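You operate a simulated robot arm through the tools that you are given. There is no shell and no other tool.

You run a simulated robot arm. Do the job below in one go: nothing can be reset, and whatever is moved stays where it is left.

## Task
Rivet the saddle to the silver boom and park the riveter.
Fine: one pull for each of the two rivets; riveter back at its rail's start.

Only the result counts: the job must be done as asked and must still hold three seconds after the hand-in. Knocking over, shifting, dropping, spilling or breaking anything else fails it.

## Robot
A 7-joint arm with a three-finger gripper, fixed in place. Base frame: the origin is on the floor under the middle of its stand, x ahead of it, y to its left, z up; the work surface is at about z = 88. Units: cm, rad, N and s.
It reaches about 134.2 cm from its shoulder. Its first joint turns from -2.897 to 2.897 rad. Payload 2.69 kg.
The TCP is the grasp point between the finger pads, 3 cm short of the fingertips. In the tool frame z runs along the fingers and y along their closing line. The gripper opens to 12.8 cm; its body begins 11.7 cm behind the TCP.
Orientation is that of the tool frame in the base frame, as a unit quaternion [w, x, y, z]. With the fingers straight down and closing along the base's y, the tool's x points along the base's -x, its y along +y and its z along -z.

## Interface
- The arm moves only by the tool apply_moves. Its argument "motion" is a list of rows, each an object (a shift or turn left out is 0, a gripper value left out holds the last) with "travel": the shift along the tool's x, y, z in cm, a list of three; "rot": the turn, a rotation vector about the tool's x, y, z in rad, a list of three; "jaw": the gripper command, from -1 (shut) to 1 (fully open), values between in proportion. In form: [{"travel": [x, y, z], "rot": [rx, ry, rz], "jaw": jaw}, ...]. A call has 1 to 20 rows; each row shifts and turns the commanded pose from where the row before left it, along the tool's axes as they then stand. Rows are played at 5 a second. More than 5 cm and 0.15 rad between two rows, or a gripper value outside its range, and nothing of the call is played. A pose out of reach is approached as far as the arm can. The call stops where the force on the tool passes 90 N (or 10 N more than at its start, if that is more) or the arm is blocked; 0.2 s more then pass. Each finger travels about 12.7 cm/s and halts on what it meets, pressing with about 30 N; the grip force reading is that of the motor and also rises with nothing between the fingers. The clock runs only during rows and for 0.2 s after the last one: add rows that do not move to give the fingers time. It gives the time, the measured TCP pose, the force on the tool (base axes), the opening and the grip force at its end, in the units of the frame above (readings bear some noise), with the torque about the TCP (base axes, N m) and any sound that the robot's microphone picked up.
- Cameras (640 x 400 px; columns grow to the right, rows downward): "scene" is fixed at [5.22, -50.04, 178.5]; the picture's right is [0.97, -0.22, 0.00], its down [-0.09, -0.38, -0.92] and it looks along [0.21, 0.90, -0.39] (base axes); focal length 336 px, centre (320, 200). "wrist" rides on the gripper at [5.8, 5.4, -13.1] in the tool frame; the picture's right is [-0.68, 0.74, 0.00], its down [-0.62, -0.57, -0.55] and it looks along [-0.40, -0.37, 0.84] (tool axes); focal length 234 px, centre (320, 200). There is no depth. A picture from a camera that has moved, and an enlarged one, comes with that camera's place and axes in the base frame and with its lens.
- capture(camera): a new picture of that camera. It takes no simulated time.
- move_column(by): moves the trunk up (or, below 0, down) by that many cm; the arm rides with it, the base frame stays. It gives what a move gives, with no picture.
- zoom(camera, box): a new picture of the part [left, top, right, bottom] of that camera's present view, enlarged. It takes no simulated time.
- job_done(): hands the job in; it is judged then, once.

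Places have to be worked out from the pictures, the camera data and where the tool is seen. Open the gripper and draw the arm clear of the work before you hand the job in, unless the task says otherwise.

The tools are called after "Request:" as name(argument=value, ...) on one line, values as JSON. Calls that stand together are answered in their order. apply_moves: Moves the arm, as the interface text tells. Its arguments: {"type":"object","properties":{"motion":{"type":"array","items":{"type":"object","properties":{"travel":{"type":"array","items":{"type":"number"}},"rot":{"type":"array","items":{"type":"number"}},"jaw":{"type":"number"}}}}},"required":["motion"]} The other tools are called the same way: move_column (by) moves the trunk up or down; capture (camera) takes a picture; zoom (camera, box) takes an enlarged picture of a part of a camera's view; job_done () hands the job in.

At the start:

```text
clock: 0.0
tool_pos: [41.53, 56.01, 148.22]
orientation: [0.0, 0.0, 1.0, 0.0]
ft_force: [-0.1, 0.3, 0.4]
torque: [0.0, -0.02, 0.01]
grip_width: 12.79
finger_force: 0.0
trunk travel left (down, up): [-15.0, 20.0]
```

scene: 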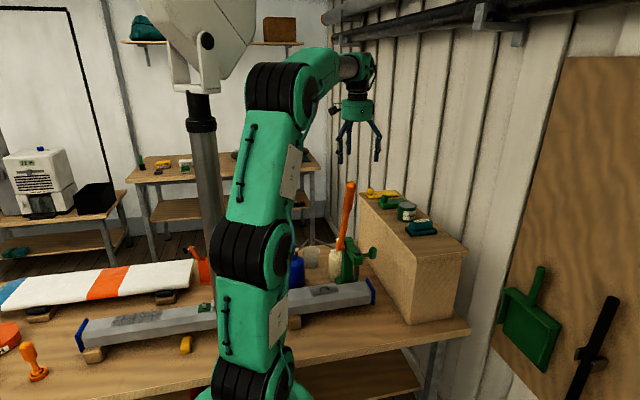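
wrist: 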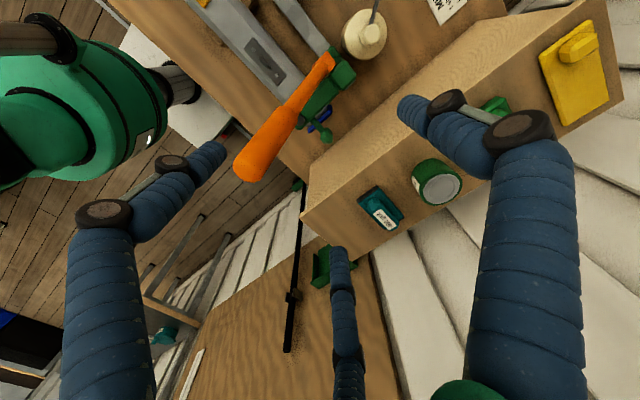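

I'll start by looking closely at the scene to find the boom, saddle, riveter and its rail.

Request:
zoom(camera="scene", box=[60, 240, 400, 400])

Request:
zoom(camera="scene", box=[280, 160, 480, 320])

Request:
zoom(camera="wrist", box=[180, 0, 480, 200])

```text
1.88 times, centred on (230, 320) of scene
camera zoom: at [5.22, -50.04, 178.5], right [0.97, -0.22, 0.0], down [-0.09, -0.38, -0.92], along [0.21, 0.9, -0.39], focal length 632 px, centre (489, -26)
```

zoom: 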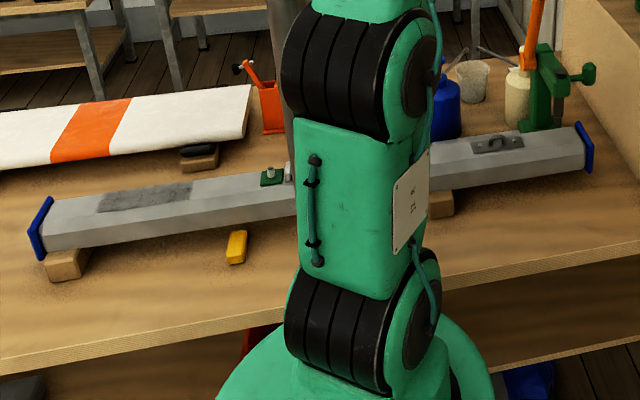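

```text
2.50 times, centred on (380, 240) of scene
camera zoom: at [5.22, -50.04, 178.5], right [0.97, -0.22, 0.0], down [-0.09, -0.38, -0.92], along [0.21, 0.9, -0.39], focal length 839 px, centre (170, 100)
```

zoom: 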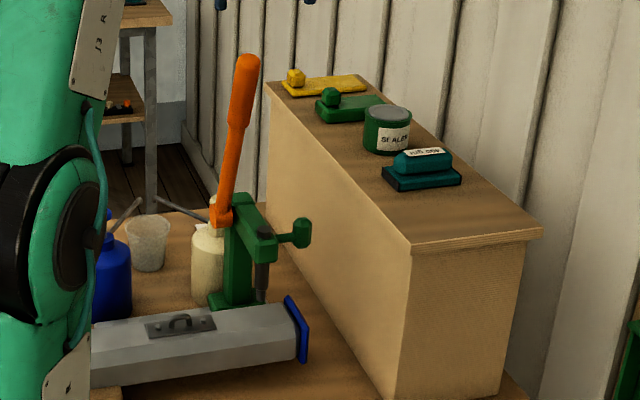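

```text
2.00 times, centred on (330, 100) of wrist
camera zoom: at [35.85, 61.41, 161.18], right [0.68, 0.74, 0.0], down [0.62, -0.57, 0.55], along [0.4, -0.37, -0.84], focal length 468 px, centre (300, 400)
```

zoom: 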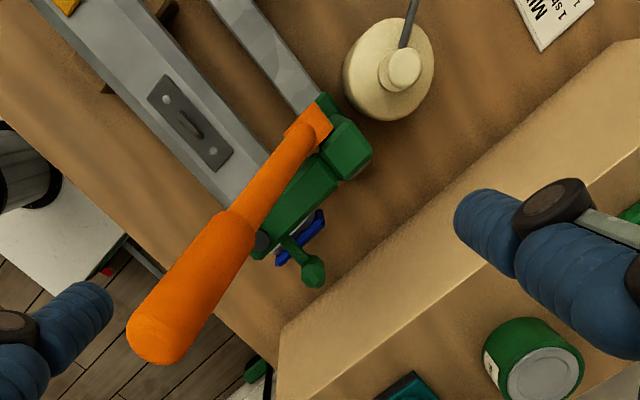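

The boom lies along x at about y=50, with the saddle near x=30. The riveter stands on a rail behind it at the +x end, so I'm zooming in on the riveter, saddle and rail.

Request:
zoom(camera="scene", box=[325, 170, 405, 300])

Request:
zoom(camera="scene", box=[290, 270, 390, 332])

Request:
zoom(camera="wrist", box=[240, 30, 380, 160])

Request:
zoom(camera="scene", box=[170, 230, 330, 360])

Request:
zoom(camera="scene", box=[0, 300, 200, 400])

```text
3.08 times, centred on (365, 235) of scene
camera zoom: at [5.22, -50.04, 178.5], right [0.97, -0.22, 0.0], down [-0.09, -0.38, -0.92], along [0.21, 0.9, -0.39], focal length 1032 px, centre (182, 92)
```

zoom: 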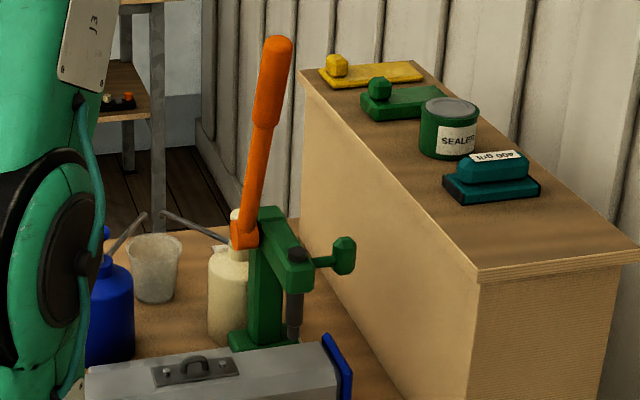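

```text
6.40 times, centred on (340, 301) of scene
camera zoom: at [5.22, -50.04, 178.5], right [0.97, -0.22, 0.0], down [-0.09, -0.38, -0.92], along [0.21, 0.9, -0.39], focal length 2147 px, centre (192, -446)
```

zoom: 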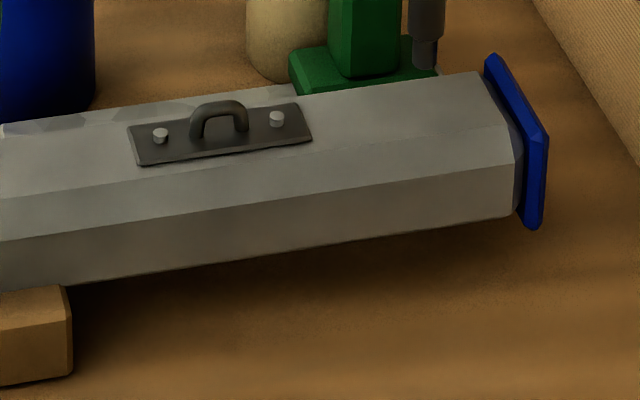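

```text
3.08 times, centred on (310, 95) of wrist
camera zoom: at [35.85, 61.41, 161.18], right [0.68, 0.74, 0.0], down [0.62, -0.57, 0.55], along [0.4, -0.37, -0.84], focal length 720 px, centre (351, 523)
```

zoom: 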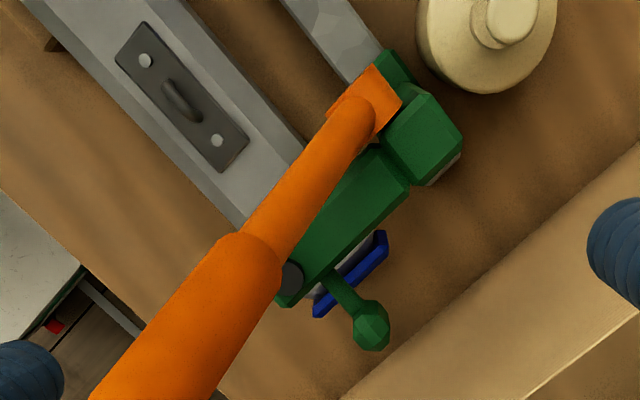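

```text
3.08 times, centred on (250, 295) of scene
camera zoom: at [5.22, -50.04, 178.5], right [0.97, -0.22, 0.0], down [-0.09, -0.38, -0.92], along [0.21, 0.9, -0.39], focal length 1032 px, centre (535, -92)
```

zoom: 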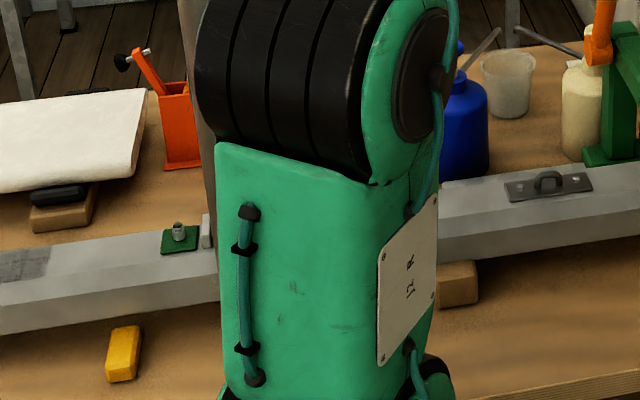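

```text
3.20 times, centred on (100, 350) of scene
camera zoom: at [5.22, -50.04, 178.5], right [0.97, -0.22, 0.0], down [-0.09, -0.38, -0.92], along [0.21, 0.9, -0.39], focal length 1074 px, centre (1024, -280)
```

zoom: 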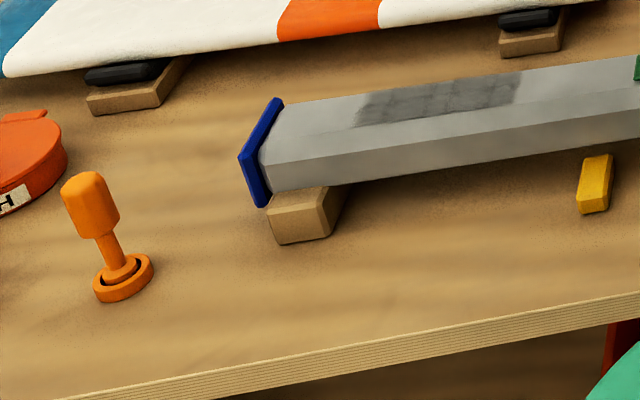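

The saddle has two rivet heads, and the riveter carries an orange lever and a green side handle. I'm moving the open hand back toward -x, at the same height and well above everything, for a clear wrist view of the saddle, rail and riveter.

Request:
apply_moves(motion=[{"travel": [4.5, 1.5, 0], "jaw": 1}, {"travel": [4.5, 1.5, 0]}, {"travel": [4.5, 1.5, 0]}, {"travel": [4.5, 1.5, 0]}, {"travel": [4.5, 1.5, 0]}, {"travel": [4.5, 1.5, 0]}, {"travel": [0, 0, 0]}])

Request:
capture(camera="wrist")

Request:
capture(camera="scene")

```text
clock: 1.8
tool_pos: [16.76, 65.07, 146.37]
orientation: [-0.003, 0.017, 1.0, -0.014]
ft_force: [0.3, -0.2, 0.4]
torque: [0.02, 0.08, 0.0]
grip_width: 12.82
finger_force: 0.0
trunk travel left (down, up): [-15.0, 20.0]
stopped in row 7: the arm was blocked; the commanded pose is now the measured one
```

```text
taken
camera wrist: at [11.27, 71.02, 159.35], right [0.7, 0.71, -0.02], down [0.6, -0.57, 0.56], along [0.39, -0.41, -0.83], focal length 234 px, centre (320, 200)
```

wrist: 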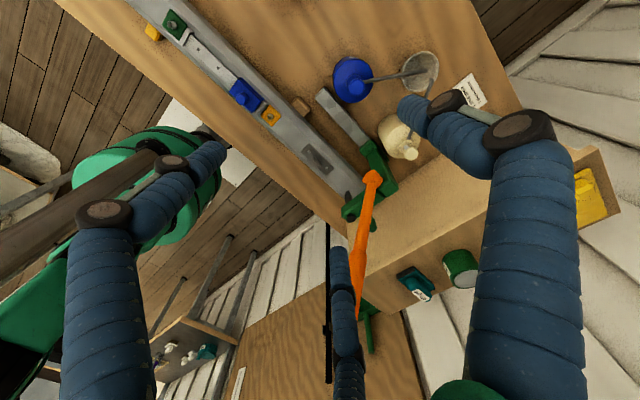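

```text
taken
```

scene: 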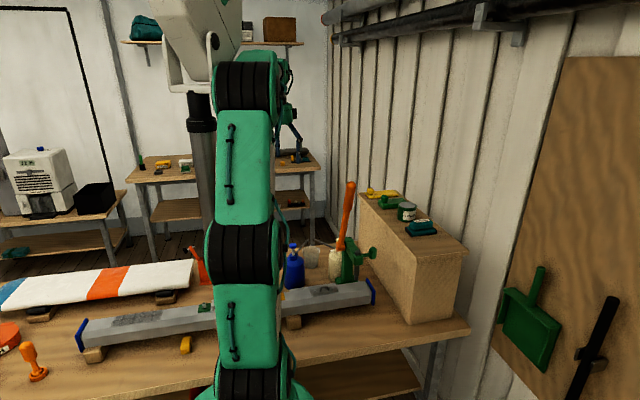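

The arm reports it was blocked around x=16.8, though the hand shows no force. I need to find out whether that's a joint limit or contact with the white overhead object, and meanwhile zoom in on the work.

Request:
zoom(camera="scene", box=[130, 0, 350, 140])

Request:
zoom(camera="wrist", box=[120, 0, 420, 220])

Request:
zoom(camera="wrist", box=[280, 80, 440, 240])

Request:
zoom(camera="scene", box=[270, 170, 400, 320])

```text
2.86 times, centred on (240, 70) of scene
camera zoom: at [5.22, -50.04, 178.5], right [0.97, -0.22, 0.0], down [-0.09, -0.38, -0.92], along [0.21, 0.9, -0.39], focal length 958 px, centre (549, 571)
```

zoom: 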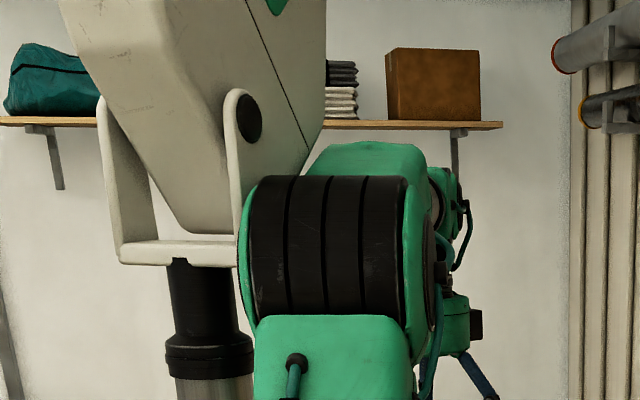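

```text
1.82 times, centred on (270, 110) of wrist
camera zoom: at [11.27, 71.02, 159.35], right [0.7, 0.71, -0.02], down [0.6, -0.57, 0.56], along [0.39, -0.41, -0.83], focal length 426 px, centre (411, 364)
```

zoom: 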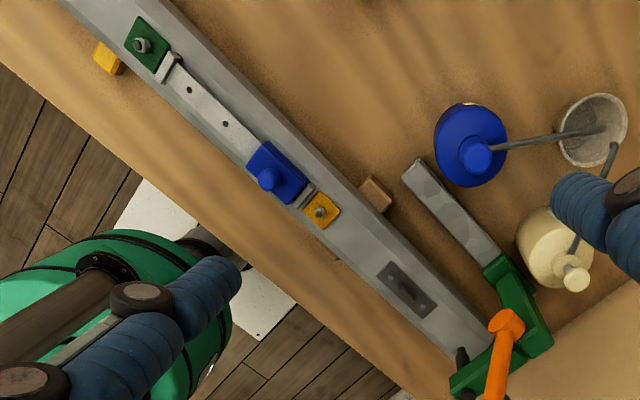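

```text
2.50 times, centred on (360, 160) of wrist
camera zoom: at [11.27, 71.02, 159.35], right [0.7, 0.71, -0.02], down [0.6, -0.57, 0.56], along [0.39, -0.41, -0.83], focal length 585 px, centre (220, 300)
```

zoom: 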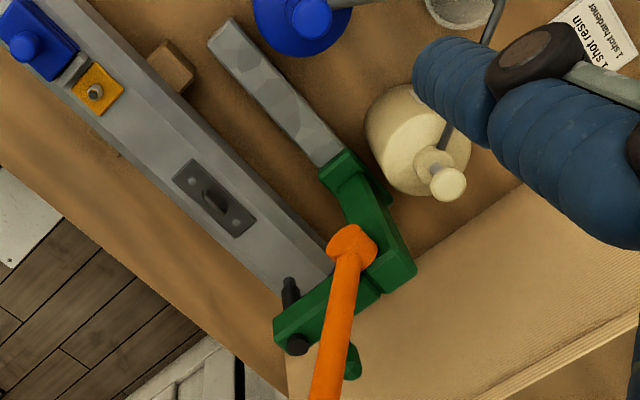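

```text
2.67 times, centred on (335, 245) of scene
camera zoom: at [5.22, -50.04, 178.5], right [0.97, -0.22, 0.0], down [-0.09, -0.38, -0.92], along [0.21, 0.9, -0.39], focal length 895 px, centre (280, 80)
```

zoom: 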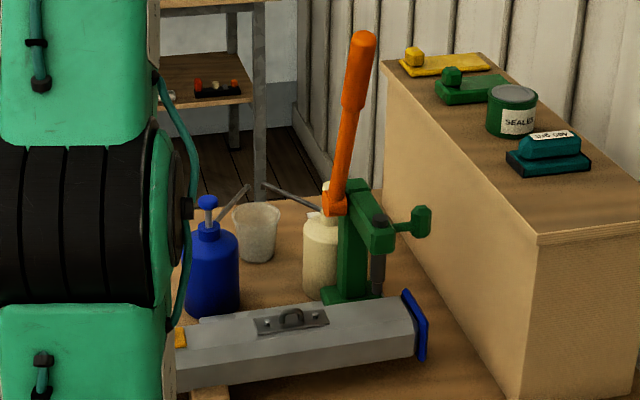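

The elbow sits flush against the white yoke, so contact there is plausible and I should stay away from that side. First I'll check where that post goes, so I know what to avoid.

Request:
zoom(camera="scene", box=[180, 80, 300, 160])

Request:
zoom(camera="scene", box=[180, 215, 300, 320])

Request:
zoom(camera="scene", box=[120, 0, 300, 110])

Request:
zoom(camera="wrist", box=[0, 60, 260, 320])

```text
5.00 times, centred on (240, 120) of scene
camera zoom: at [5.22, -50.04, 178.5], right [0.97, -0.22, 0.0], down [-0.09, -0.38, -0.92], along [0.21, 0.9, -0.39], focal length 1678 px, centre (720, 600)
```

zoom: 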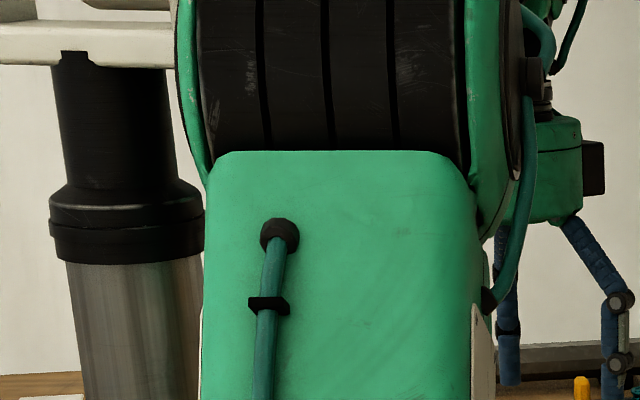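

```text
3.81 times, centred on (240, 268) of scene
camera zoom: at [5.22, -50.04, 178.5], right [0.97, -0.22, 0.0], down [-0.09, -0.38, -0.92], along [0.21, 0.9, -0.39], focal length 1278 px, centre (625, -57)
```

zoom: 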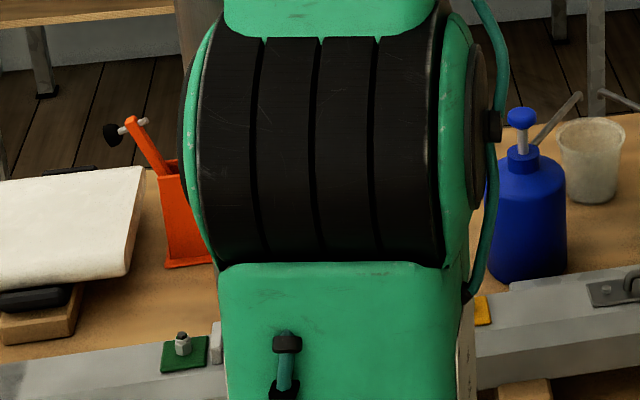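

```text
3.56 times, centred on (210, 55) of scene
camera zoom: at [5.22, -50.04, 178.5], right [0.97, -0.22, 0.0], down [-0.09, -0.38, -0.92], along [0.21, 0.9, -0.39], focal length 1193 px, centre (711, 716)
```

zoom: 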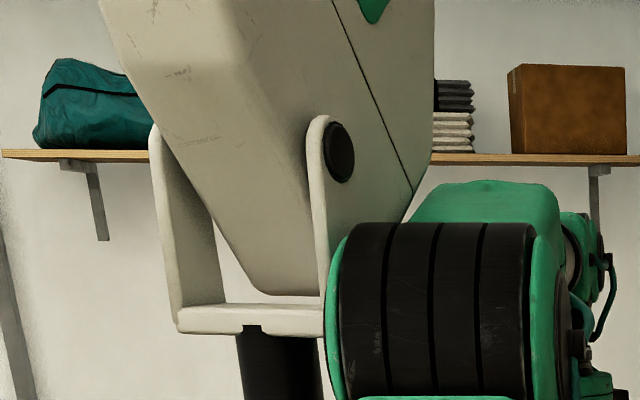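

```text
1.54 times, centred on (130, 190) of wrist
camera zoom: at [11.27, 71.02, 159.35], right [0.7, 0.71, -0.02], down [0.6, -0.57, 0.56], along [0.39, -0.41, -0.83], focal length 360 px, centre (612, 215)
```

zoom: 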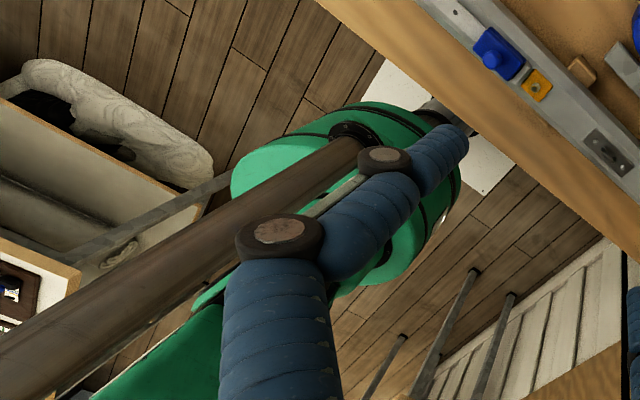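

The "white object" turns out to be the robot's own head on its trunk post, so the arm just can't swing further that way. I'm moving off to a free spot in front of the boom at about (30, 40, 152), straightening the hand on the way.

Request:
apply_moves(motion=[{"travel": [-1.9, -3.57, -0.8], "rot": [-0.028, -0.006, -0.034], "jaw": 1}, {"travel": [-1.9, -3.57, -0.8]}, {"travel": [-1.9, -3.57, -0.8]}, {"travel": [-1.9, -3.57, -0.8]}, {"travel": [-1.9, -3.57, -0.8]}, {"travel": [-1.9, -3.57, -0.8]}, {"travel": [-1.9, -3.57, -0.8]}, {"travel": [0, 0, 0]}])

Request:
capture(camera="scene")

Request:
capture(camera="wrist")

```text
clock: 3.6
tool_pos: [29.49, 39.9, 152.12]
orientation: [0.0, -0.003, 1.0, 0.001]
ft_force: [0.0, -1.5, 0.9]
torque: [0.11, -0.03, 0.0]
grip_width: 12.77
finger_force: 0.1
trunk travel left (down, up): [-15.0, 20.0]
```

```text
taken
```

scene: 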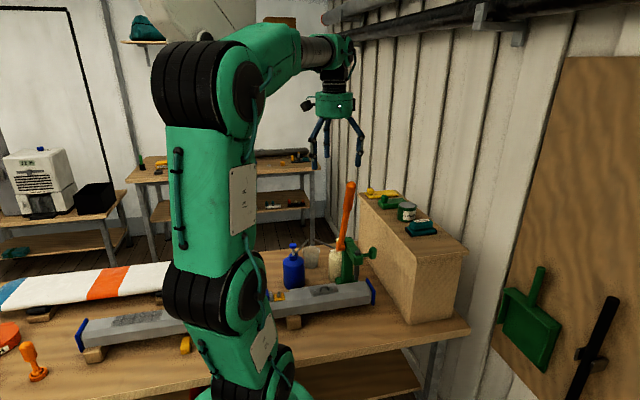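

```text
taken
camera wrist: at [23.75, 45.34, 165.06], right [0.67, 0.74, 0.0], down [0.62, -0.56, 0.55], along [0.41, -0.37, -0.84], focal length 234 px, centre (320, 200)
```

wrist: 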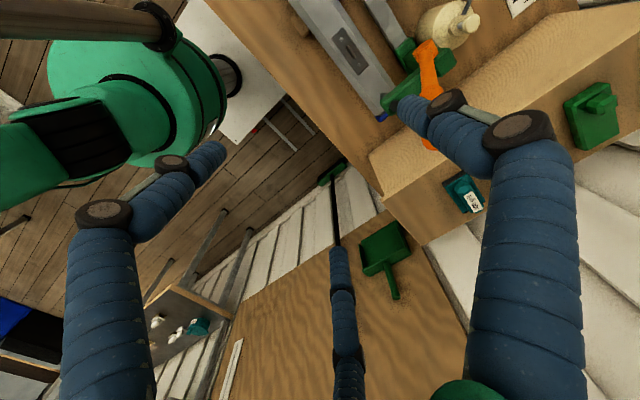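

The hand is in free space at (29.5, 39.9, 152). I'm turning it 90° about its own axis and tilting it 45° so the fingers point down and toward +y, with the thumb on the +x side to straddle the knob's rod, while closing partway.

Request:
apply_moves(motion=[{"rot": [0, 0, 0.1428], "jaw": 0.3}, {"rot": [0, 0, 0.1428]}, {"rot": [0, 0, 0.1428]}, {"rot": [0, 0, 0.1428]}, {"rot": [0, 0, 0.1428]}, {"rot": [0, 0, 0.1428]}, {"rot": [0, 0, 0.1428]}, {"rot": [0, 0, 0.1428]}, {"rot": [0, 0, 0.1428]}, {"rot": [0, 0, 0.1428]}, {"rot": [0, 0, 0.1428]}, {"rot": [0, 0.131, 0]}, {"rot": [0, 0.131, 0]}, {"rot": [0, 0.131, 0]}, {"rot": [0, 0.131, 0]}, {"rot": [0, 0.131, 0]}, {"rot": [0, 0.131, 0]}, {"rot": [0, 0, 0]}])

Request:
capture(camera="scene")

Request:
capture(camera="wrist")

```text
clock: 7.4
tool_pos: [29.51, 40.22, 152.11]
orientation: [-0.271, 0.651, 0.656, 0.269]
ft_force: [-0.4, 0.5, -0.2]
torque: [0.02, -0.01, -0.03]
grip_width: 8.33
finger_force: 0.0
trunk travel left (down, up): [-15.0, 20.0]
```

```text
taken
```

scene: 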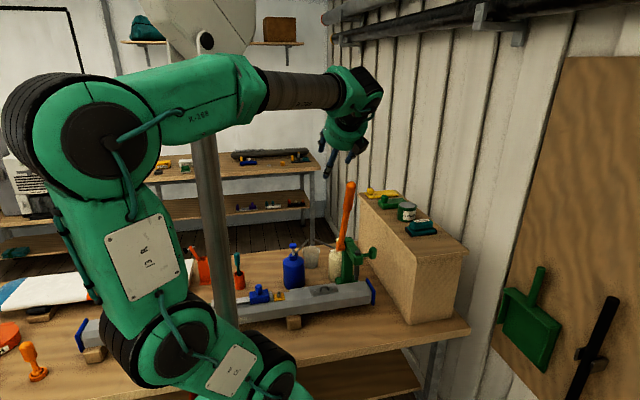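

```text
taken
camera wrist: at [35.02, 35.13, 165.44], right [0.74, -0.47, -0.48], down [-0.56, -0.83, -0.05], along [-0.37, 0.3, -0.88], focal length 234 px, centre (320, 200)
```

wrist: 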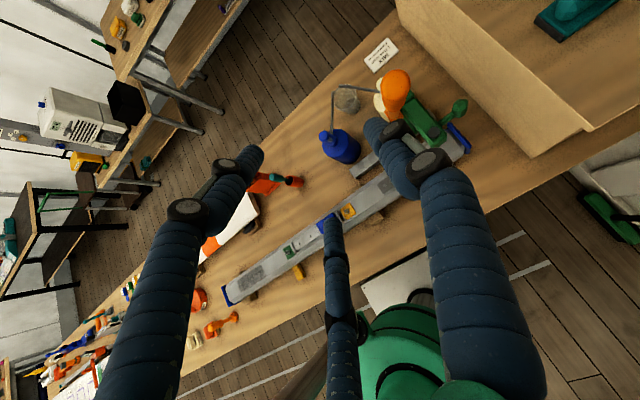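

The pose worked and the saddle and riveter are now visible from both cameras. I'm zooming in to pin down the knob, nozzle and rivet positions.

Request:
zoom(camera="scene", box=[310, 230, 390, 310])

Request:
zoom(camera="wrist", box=[340, 60, 480, 200])

Request:
zoom(camera="wrist", box=[200, 130, 360, 290])

```text
5.00 times, centred on (350, 270) of scene
camera zoom: at [5.22, -50.04, 178.5], right [0.97, -0.22, 0.0], down [-0.09, -0.38, -0.92], along [0.21, 0.9, -0.39], focal length 1678 px, centre (170, -150)
```

zoom: 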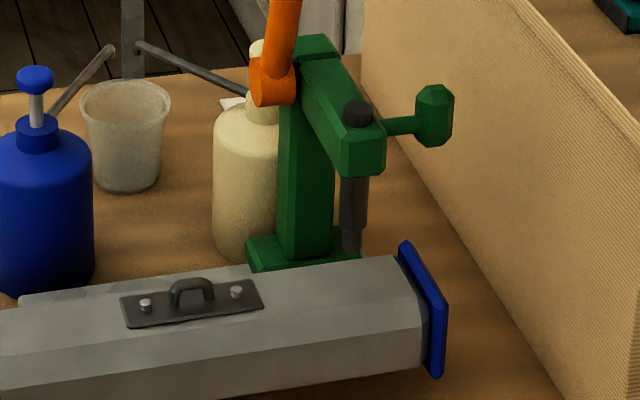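

```text
2.86 times, centred on (410, 130) of wrist
camera zoom: at [35.02, 35.13, 165.44], right [0.74, -0.47, -0.48], down [-0.56, -0.83, -0.05], along [-0.37, 0.3, -0.88], focal length 669 px, centre (63, 400)
```

zoom: 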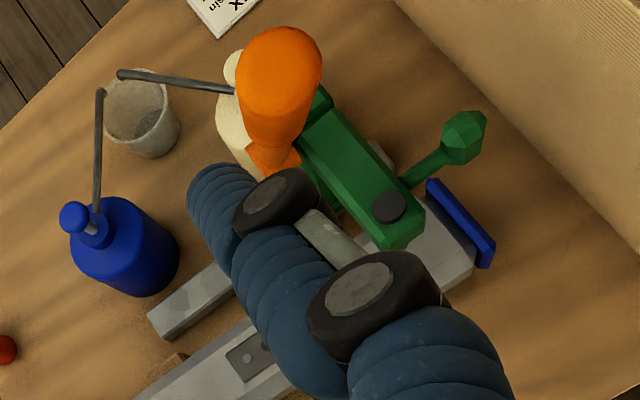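

```text
2.50 times, centred on (280, 210) of wrist
camera zoom: at [35.02, 35.13, 165.44], right [0.74, -0.47, -0.48], down [-0.56, -0.83, -0.05], along [-0.37, 0.3, -0.88], focal length 585 px, centre (420, 175)
```

zoom: 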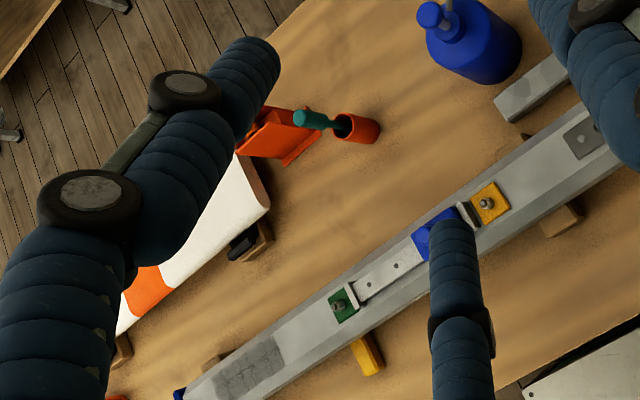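

Triangulation puts the knob at about (49.1, 51.5, 111.0), the nozzle axis at (42.45, 50.0), and the rivets at x≈33.7 and 26.7. The slides needed are therefore about -8.8 and -15.7 cm. I'm moving to a standoff 12 cm short of the knob, going over in x first and then down, to stay clear of the lever.

Request:
apply_moves(motion=[{"travel": [0, 4.02, 0], "jaw": 0.3}, {"travel": [0, 4.02, 0]}, {"travel": [0, 4.02, 0]}, {"travel": [0, 4.02, 0]}, {"travel": [0, 4.02, 0]}, {"travel": [-2.634, 0, 3.129]}, {"travel": [-2.634, 0, 3.129]}, {"travel": [-2.634, 0, 3.129]}, {"travel": [-2.634, 0, 3.129]}, {"travel": [-2.634, 0, 3.129]}, {"travel": [-2.634, 0, 3.129]}, {"travel": [-2.634, 0, 3.129]}, {"travel": [-2.634, 0, 3.129]}, {"travel": [0, 0, 0]}])

Request:
capture(camera="scene")

Request:
capture(camera="wrist")

```text
clock: 10.4
tool_pos: [49.55, 43.2, 119.45]
orientation: [-0.272, 0.651, 0.656, 0.269]
ft_force: [-0.3, 0.5, -0.1]
torque: [0.02, 0.03, 0.01]
grip_width: 8.33
finger_force: 0.0
trunk travel left (down, up): [-15.0, 20.0]
```

```text
taken
```

scene: 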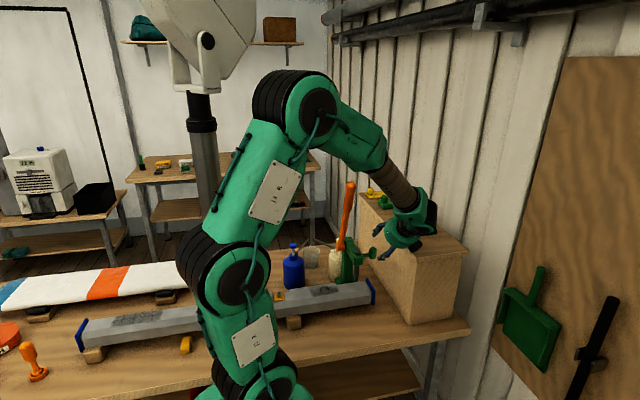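

```text
taken
camera wrist: at [55.13, 38.15, 132.92], right [0.74, -0.48, -0.48], down [-0.56, -0.83, -0.05], along [-0.37, 0.3, -0.88], focal length 234 px, centre (320, 200)
```

wrist: 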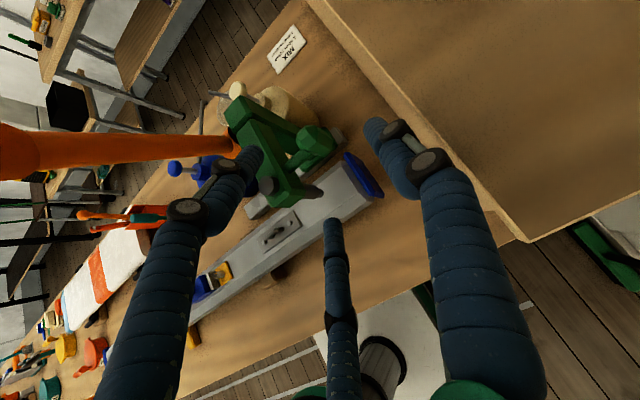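

The three fingertips close radially (radius ≈4.9 cm now), and the knob lines up with the gap between them. I'm advancing in small steps along the tool axis to centre the TCP on the knob.

Request:
apply_moves(motion=[{"travel": [0, 0, 2.0]}, {"travel": [0, 0, 2.0]}, {"travel": [0, 0, 2.0]}, {"travel": [0, 0, 2.0]}, {"travel": [0, 0, 0]}])

Request:
capture(camera="wrist")

Request:
zoom(camera="scene", box=[310, 180, 450, 310])

```text
clock: 11.6
tool_pos: [49.5, 48.91, 113.81]
orientation: [-0.271, 0.652, 0.655, 0.269]
ft_force: [0.3, 0.5, 0.5]
torque: [0.05, 0.03, 0.04]
grip_width: 8.35
finger_force: 0.1
trunk travel left (down, up): [-15.0, 20.0]
```

```text
taken
camera wrist: at [54.96, 43.8, 127.18], right [0.74, -0.48, -0.48], down [-0.56, -0.83, -0.05], along [-0.37, 0.3, -0.88], focal length 234 px, centre (320, 200)
```

wrist: 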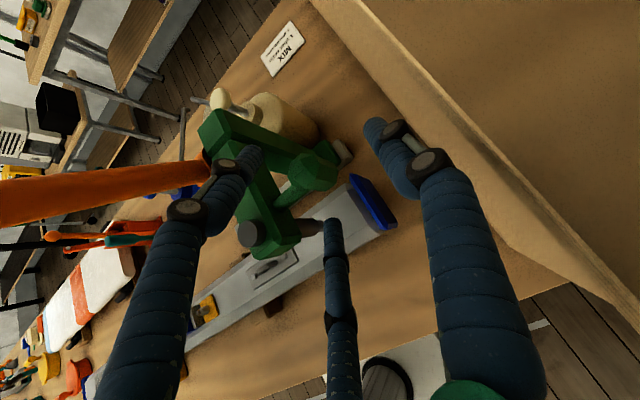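

```text
3.08 times, centred on (380, 245) of scene
camera zoom: at [5.22, -50.04, 178.5], right [0.97, -0.22, 0.0], down [-0.09, -0.38, -0.92], along [0.21, 0.9, -0.39], focal length 1032 px, centre (135, 62)
```

zoom: 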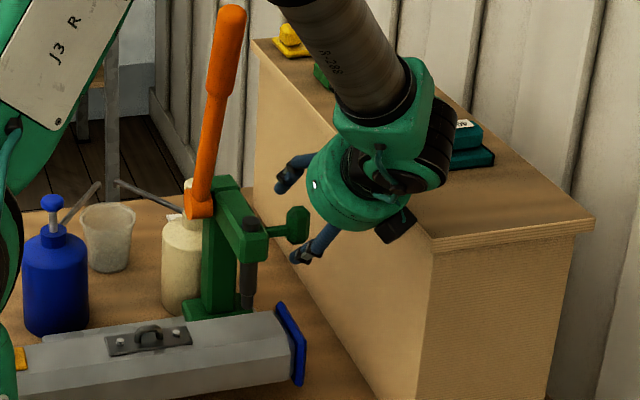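

The fingers are clear on all sides and the knob is heading into the middle of the grip. I'm advancing the last 3.6 cm.

Request:
apply_moves(motion=[{"travel": [0, 0, 1.2]}, {"travel": [0, 0, 1.2]}, {"travel": [0, 0, 1.2]}, {"travel": [0, 0, 0]}])

Request:
capture(camera="wrist")

Request:
zoom(camera="scene", box=[330, 200, 430, 300])

```text
clock: 12.6
tool_pos: [49.56, 51.36, 111.27]
orientation: [-0.271, 0.651, 0.656, 0.269]
ft_force: [-0.5, 0.2, -0.3]
torque: [-0.01, 0.01, 0.01]
grip_width: 8.34
finger_force: 0.0
trunk travel left (down, up): [-15.0, 20.0]
```

```text
taken
camera wrist: at [55.03, 46.26, 124.59], right [0.74, -0.47, -0.48], down [-0.56, -0.83, -0.05], along [-0.37, 0.3, -0.88], focal length 234 px, centre (320, 200)
```

wrist: 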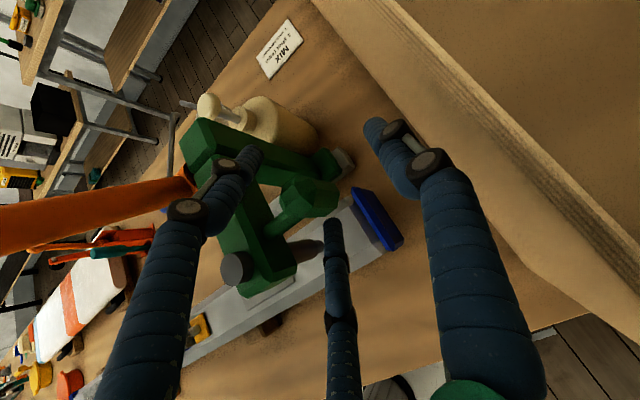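

```text
4.00 times, centred on (380, 250) of scene
camera zoom: at [5.22, -50.04, 178.5], right [0.97, -0.22, 0.0], down [-0.09, -0.38, -0.92], along [0.21, 0.9, -0.39], focal length 1342 px, centre (80, 0)
```

zoom: 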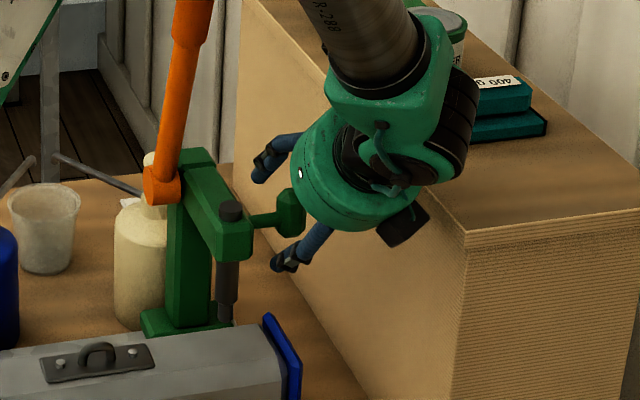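

The knob sits at the TCP's projected spot in the wrist view. I'm closing the fingers on it.

Request:
apply_moves(motion=[{"jaw": -0.3}, {"jaw": -0.6}, {"jaw": -1}, {"jaw": -1}, {"jaw": -1}])

Request:
capture(camera="wrist")

Request:
zoom(camera="scene", box=[310, 230, 410, 310])

```text
clock: 13.8
tool_pos: [49.38, 51.33, 111.18]
orientation: [-0.271, 0.652, 0.655, 0.269]
ft_force: [-6.2, -9.3, -6.7]
torque: [-0.7, -0.04, 0.23]
grip_width: 6.07
finger_force: 30.1
trunk travel left (down, up): [-15.0, 20.0]
```

```text
taken
camera wrist: at [54.98, 46.2, 124.53], right [0.74, -0.47, -0.48], down [-0.56, -0.83, -0.05], along [-0.37, 0.3, -0.88], focal length 234 px, centre (320, 200)
```

wrist: 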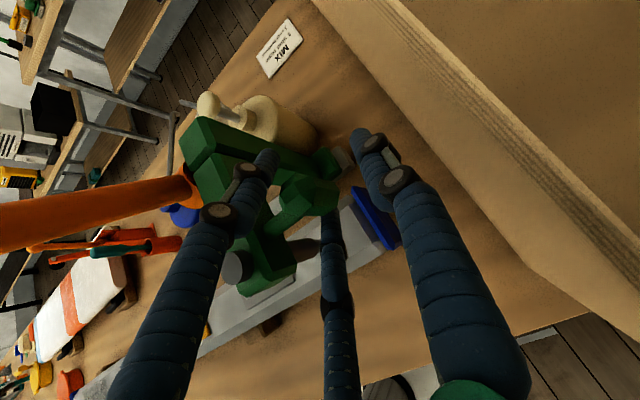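

```text
5.00 times, centred on (360, 270) of scene
camera zoom: at [5.22, -50.04, 178.5], right [0.97, -0.22, 0.0], down [-0.09, -0.38, -0.92], along [0.21, 0.9, -0.39], focal length 1678 px, centre (120, -150)
```

zoom: 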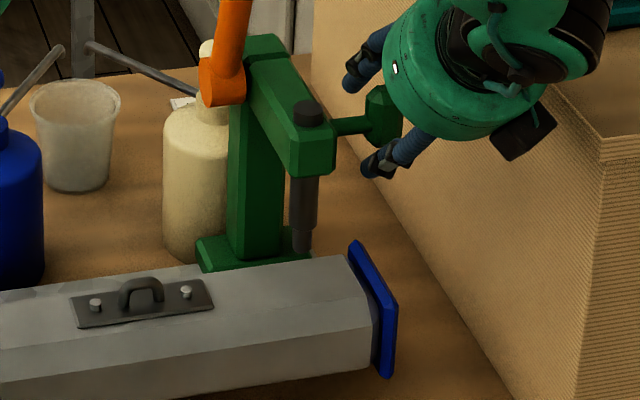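

The grip is firm (30 N at a 6.1 cm width). I'm trying a small slide toward -x to see how the carriage responds.

Request:
apply_moves(motion=[{"travel": [0, -0.5, 0]}, {"travel": [0, -0.5, 0]}, {"travel": [0, 0, 0]}])

Request:
zoom(camera="scene", box=[310, 230, 410, 310])

```text
clock: 14.6
tool_pos: [48.52, 51.25, 111.21]
orientation: [-0.271, 0.652, 0.655, 0.269]
ft_force: [2.0, -10.0, -15.5]
torque: [-0.79, -0.46, 0.15]
grip_width: 6.04
finger_force: 29.0
trunk travel left (down, up): [-15.0, 20.0]
```

```text
5.00 times, centred on (360, 270) of scene
camera zoom: at [5.22, -50.04, 178.5], right [0.97, -0.22, 0.0], down [-0.09, -0.38, -0.92], along [0.21, 0.9, -0.39], focal length 1678 px, centre (120, -150)
```

zoom: 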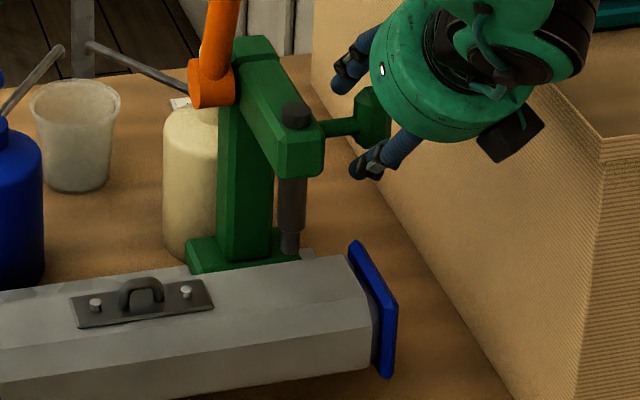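

The carriage slides freely with the hand, with the nozzle shifting about 0.9 cm. I'm continuing slowly toward the first rivet at x≈33.7, stopping just short to check alignment.

Request:
apply_moves(motion=[{"travel": [0, -0.74, 0]}, {"travel": [0, -0.74, 0]}, {"travel": [0, -0.74, 0]}, {"travel": [0, -0.74, 0]}, {"travel": [0, -0.74, 0]}, {"travel": [0, -0.74, 0]}, {"travel": [0, -0.74, 0]}, {"travel": [0, -0.74, 0]}, {"travel": [0, -0.74, 0]}, {"travel": [0, -0.74, 0]}, {"travel": [0, 0, 0]}, {"travel": [0, 0, 0]}])

Request:
zoom(camera="scene", box=[310, 255, 370, 305])

Request:
capture(camera="scene")

Request:
capture(camera="wrist")

```text
clock: 17.2
tool_pos: [41.22, 51.36, 111.17]
orientation: [-0.271, 0.652, 0.656, 0.269]
ft_force: [-0.4, -24.3, -19.7]
torque: [-0.79, -0.34, 0.44]
grip_width: 6.02
finger_force: 30.1
trunk travel left (down, up): [-15.0, 20.0]
```

```text
8.00 times, centred on (340, 280) of scene
camera zoom: at [5.22, -50.04, 178.5], right [0.97, -0.22, 0.0], down [-0.09, -0.38, -0.92], along [0.21, 0.9, -0.39], focal length 2684 px, centre (160, -440)
```

zoom: 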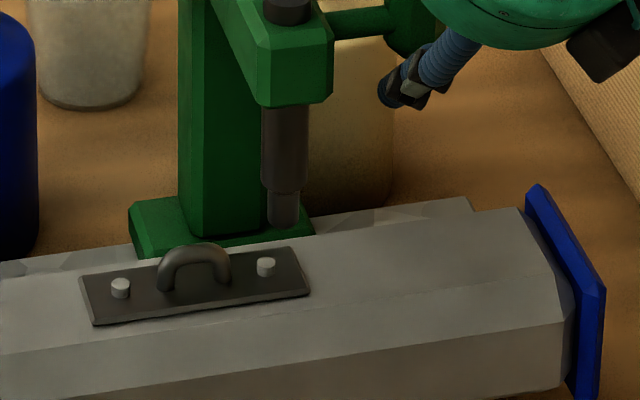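

```text
taken
```

scene: 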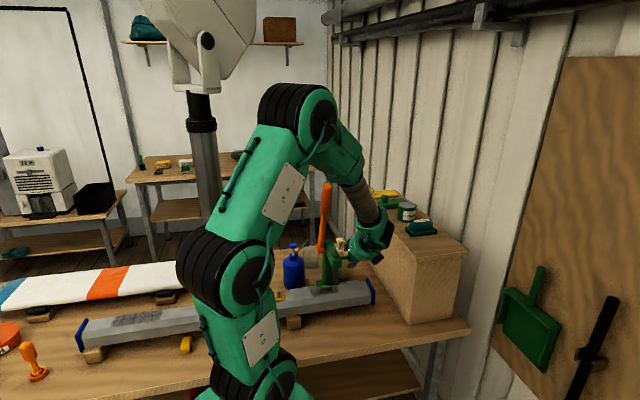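

```text
taken
camera wrist: at [46.76, 46.19, 124.53], right [0.74, -0.47, -0.48], down [-0.56, -0.83, -0.05], along [-0.37, 0.3, -0.88], focal length 234 px, centre (320, 200)
```

wrist: 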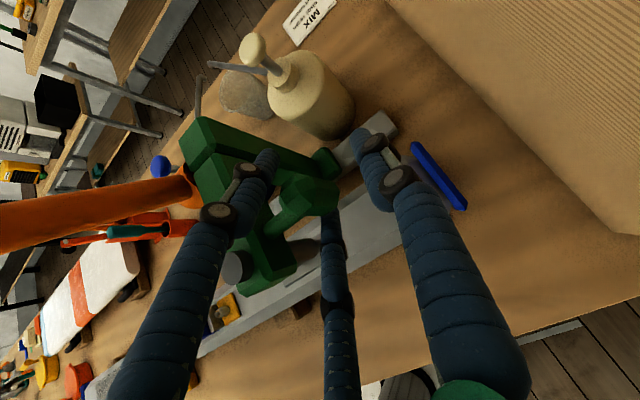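

The nozzle axis reads x≈34.4 against the rivet at 33.62, in the same view and on the same y=50 plane, so about 0.78 cm is left. I'm moving that much and easing off the side load of about 31 N slightly.

Request:
apply_moves(motion=[{"travel": [-0.1, -0.26, 0]}, {"travel": [-0.1, -0.26, 0]}, {"travel": [0, -0.26, 0]}, {"travel": [0, 0, 0]}, {"travel": [0, 0, 0]}])

Request:
zoom(camera="scene", box=[322, 262, 352, 292])

Request:
zoom(camera="scene", box=[310, 255, 370, 305])

```text
clock: 18.4
tool_pos: [40.4, 51.21, 111.11]
orientation: [-0.271, 0.651, 0.655, 0.27]
ft_force: [1.8, 0.0, -0.7]
torque: [-0.61, 0.27, 0.16]
grip_width: 6.04
finger_force: 29.7
trunk travel left (down, up): [-15.0, 20.0]
```

```text
13.33 times, centred on (337, 277) of scene
camera zoom: at [5.22, -50.04, 178.5], right [0.97, -0.22, 0.0], down [-0.09, -0.38, -0.92], along [0.21, 0.9, -0.39], focal length 4473 px, centre (93, -827)
```

zoom: 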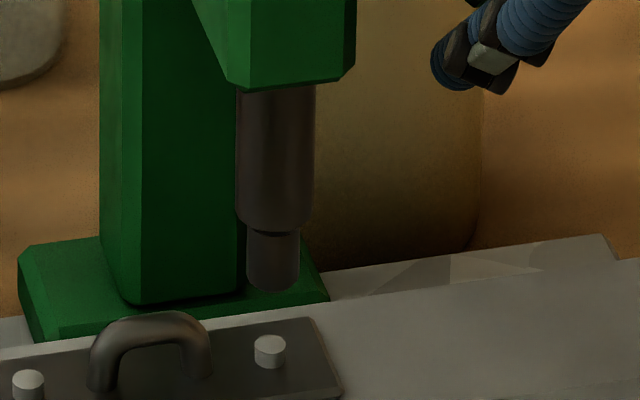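

```text
8.00 times, centred on (340, 280) of scene
camera zoom: at [5.22, -50.04, 178.5], right [0.97, -0.22, 0.0], down [-0.09, -0.38, -0.92], along [0.21, 0.9, -0.39], focal length 2684 px, centre (160, -440)
```

zoom: 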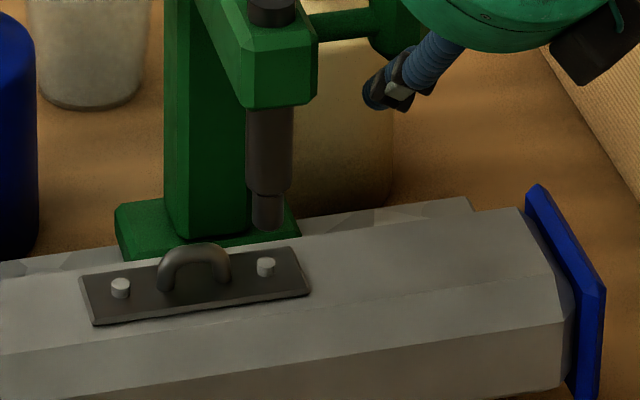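

The nozzle is now over the rivet within about 0.1 cm in this view. I'm releasing the knob and backing off along the tool axis.

Request:
apply_moves(motion=[{"jaw": -0.02}, {"jaw": 0.1}, {"jaw": 0.3}, {"jaw": 0.3}, {"travel": [0, 0, -2]}, {"travel": [0, 0, -3]}, {"travel": [0, 0, -4]}, {"travel": [0, 0, -4]}, {"travel": [0, 0, -4]}, {"travel": [0, 0, 0]}])

Request:
zoom(camera="scene", box=[322, 262, 352, 292])

Request:
capture(camera="wrist")

Request:
capture(camera="scene")

```text
clock: 20.6
tool_pos: [40.6, 39.21, 123.14]
orientation: [-0.271, 0.651, 0.656, 0.269]
ft_force: [-0.3, -0.2, 0.3]
torque: [0.05, -0.03, -0.01]
grip_width: 8.31
finger_force: 0.0
trunk travel left (down, up): [-15.0, 20.0]
```

```text
13.33 times, centred on (337, 277) of scene
camera zoom: at [5.22, -50.04, 178.5], right [0.97, -0.22, 0.0], down [-0.09, -0.38, -0.92], along [0.21, 0.9, -0.39], focal length 4473 px, centre (93, -827)
```

zoom: 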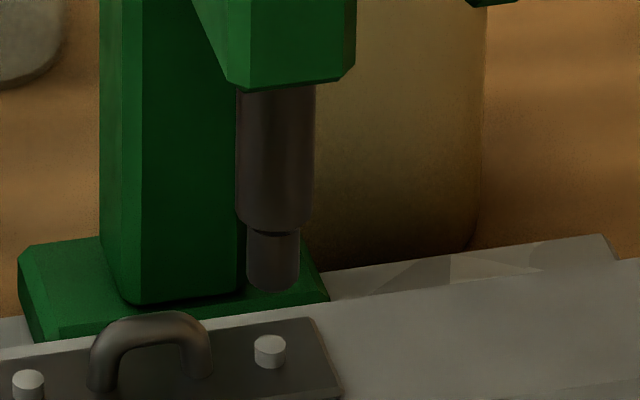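

```text
taken
camera wrist: at [46.14, 34.04, 136.61], right [0.74, -0.47, -0.48], down [-0.56, -0.83, -0.05], along [-0.37, 0.3, -0.88], focal length 234 px, centre (320, 200)
```

wrist: 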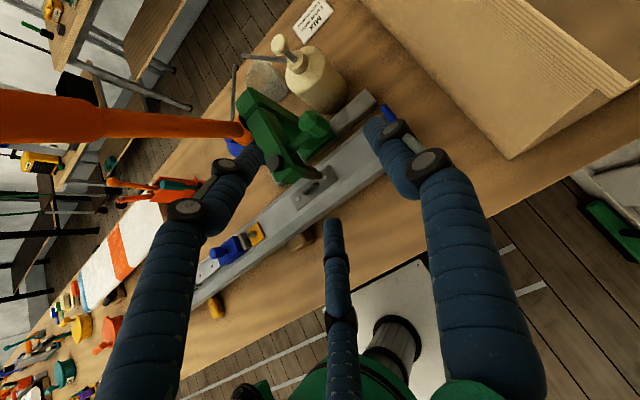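

```text
taken
```

scene: 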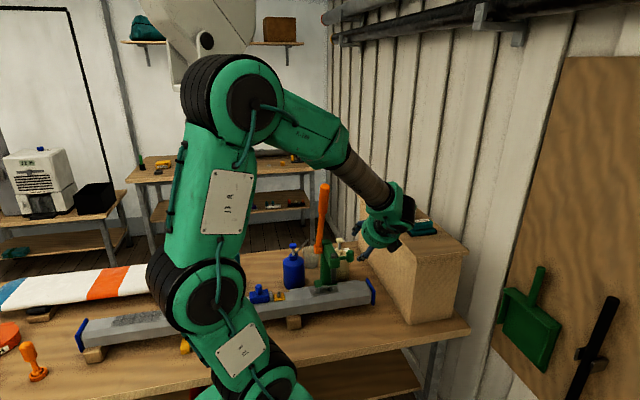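

The carriage didn't move on release. I'm checking nozzle-over-rivet alignment from the wrist camera, and confirming the lever's current position.

Request:
zoom(camera="wrist", box=[270, 130, 350, 210])

Request:
zoom(camera="scene", box=[290, 175, 370, 275])

Request:
zoom(camera="wrist", box=[0, 50, 280, 210])

```text
5.00 times, centred on (310, 170) of wrist
camera zoom: at [46.14, 34.04, 136.61], right [0.74, -0.47, -0.48], down [-0.56, -0.83, -0.05], along [-0.37, 0.3, -0.88], focal length 1171 px, centre (370, 350)
```

zoom: 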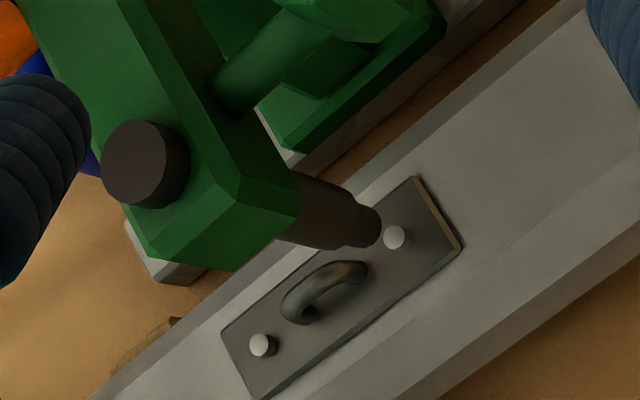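

```text
4.00 times, centred on (330, 225) of scene
camera zoom: at [5.22, -50.04, 178.5], right [0.97, -0.22, 0.0], down [-0.09, -0.38, -0.92], along [0.21, 0.9, -0.39], focal length 1342 px, centre (280, 100)
```

zoom: 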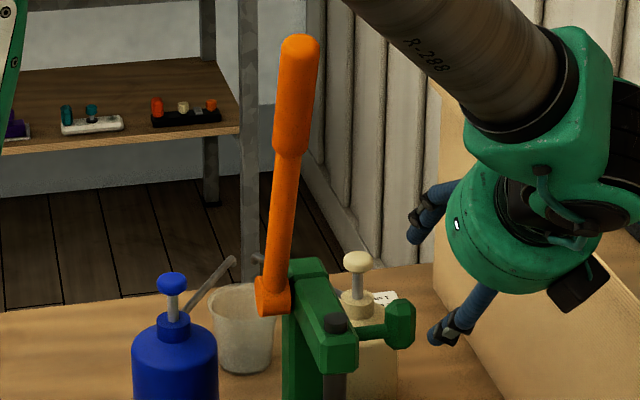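

```text
2.29 times, centred on (140, 130) of wrist
camera zoom: at [46.14, 34.04, 136.61], right [0.74, -0.47, -0.48], down [-0.56, -0.83, -0.05], along [-0.37, 0.3, -0.88], focal length 535 px, centre (731, 360)
```

zoom: 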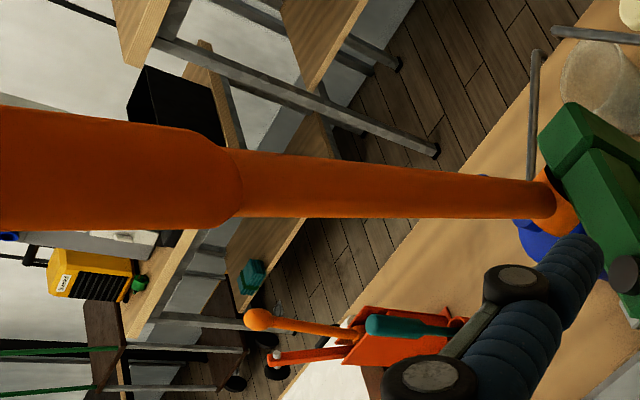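

The wrist view also puts the rivet right on the nozzle's vertical axis, so alignment is good in both views. Next I'll set up to pull the lever by hooking the thumb behind it: I'm raising the hand clear and turning it straight down.

Request:
apply_moves(motion=[{"travel": [2.83, 0, -2.83]}, {"travel": [2.83, 0, -2.83]}, {"travel": [2.83, 0, -2.83]}, {"travel": [2.83, 0, -2.83]}, {"travel": [2.83, 0, -2.83]}, {"travel": [2.83, 0, -2.83]}, {"travel": [2.83, 0, -2.83]}, {"travel": [2.83, 0, -2.83]}, {"rot": [0, -0.131, 0]}, {"rot": [0, -0.131, 0]}, {"rot": [0, -0.131, 0]}, {"rot": [0, -0.131, 0]}, {"rot": [0, -0.131, 0]}, {"rot": [0, -0.131, 0]}, {"rot": [0, 0, 0]}])

Request:
capture(camera="scene")

```text
clock: 23.8
tool_pos: [40.51, 39.25, 155.08]
orientation: [0.002, 0.705, 0.709, -0.002]
ft_force: [0.1, 1.0, -0.2]
torque: [-0.08, 0.0, -0.01]
grip_width: 8.29
finger_force: 0.1
trunk travel left (down, up): [-15.0, 20.0]
```

```text
taken
```

scene: 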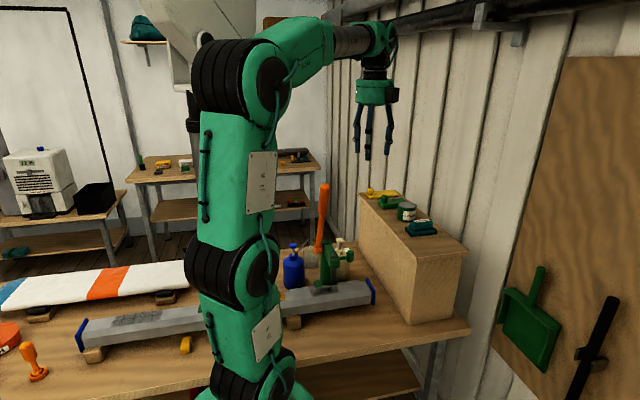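

The hand is vertical at (40.5, 39.3, 155). I'm rolling it about its own axis in free space to bring the thumb round to the -x side.

Request:
apply_moves(motion=[{"rot": [0, 0, -0.149]}, {"rot": [0, 0, -0.149]}, {"rot": [0, 0, -0.149]}, {"rot": [0, 0, -0.149]}, {"rot": [0, 0, -0.149]}, {"rot": [0, 0, -0.149]}, {"rot": [0, 0, -0.149]}, {"rot": [0, 0, -0.149]}, {"rot": [0, 0, -0.149]}, {"rot": [0, 0, -0.149]}, {"rot": [0, 0, -0.149]}, {"rot": [0, 0, -0.149]}, {"rot": [0, 0, -0.149]}, {"rot": [0, 0, -0.149]}, {"rot": [0, 0, -0.149]}, {"rot": [0, 0, -0.149]}, {"rot": [0, 0, -0.149]}, {"rot": [0, 0, -0.149]}, {"rot": [0, 0, -0.149]}, {"rot": [0, 0, -0.149]}])

Request:
capture(camera="scene")

```text
clock: 28.0
tool_pos: [40.55, 39.23, 155.15]
orientation: [0.0, -0.652, 0.758, 0.0]
ft_force: [0.3, -1.0, -0.8]
torque: [0.01, 0.0, 0.02]
grip_width: 8.31
finger_force: 0.0
trunk travel left (down, up): [-15.0, 20.0]
```

```text
taken
```

scene: 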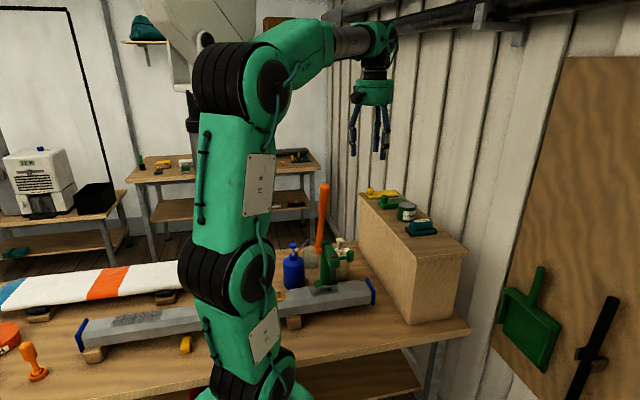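

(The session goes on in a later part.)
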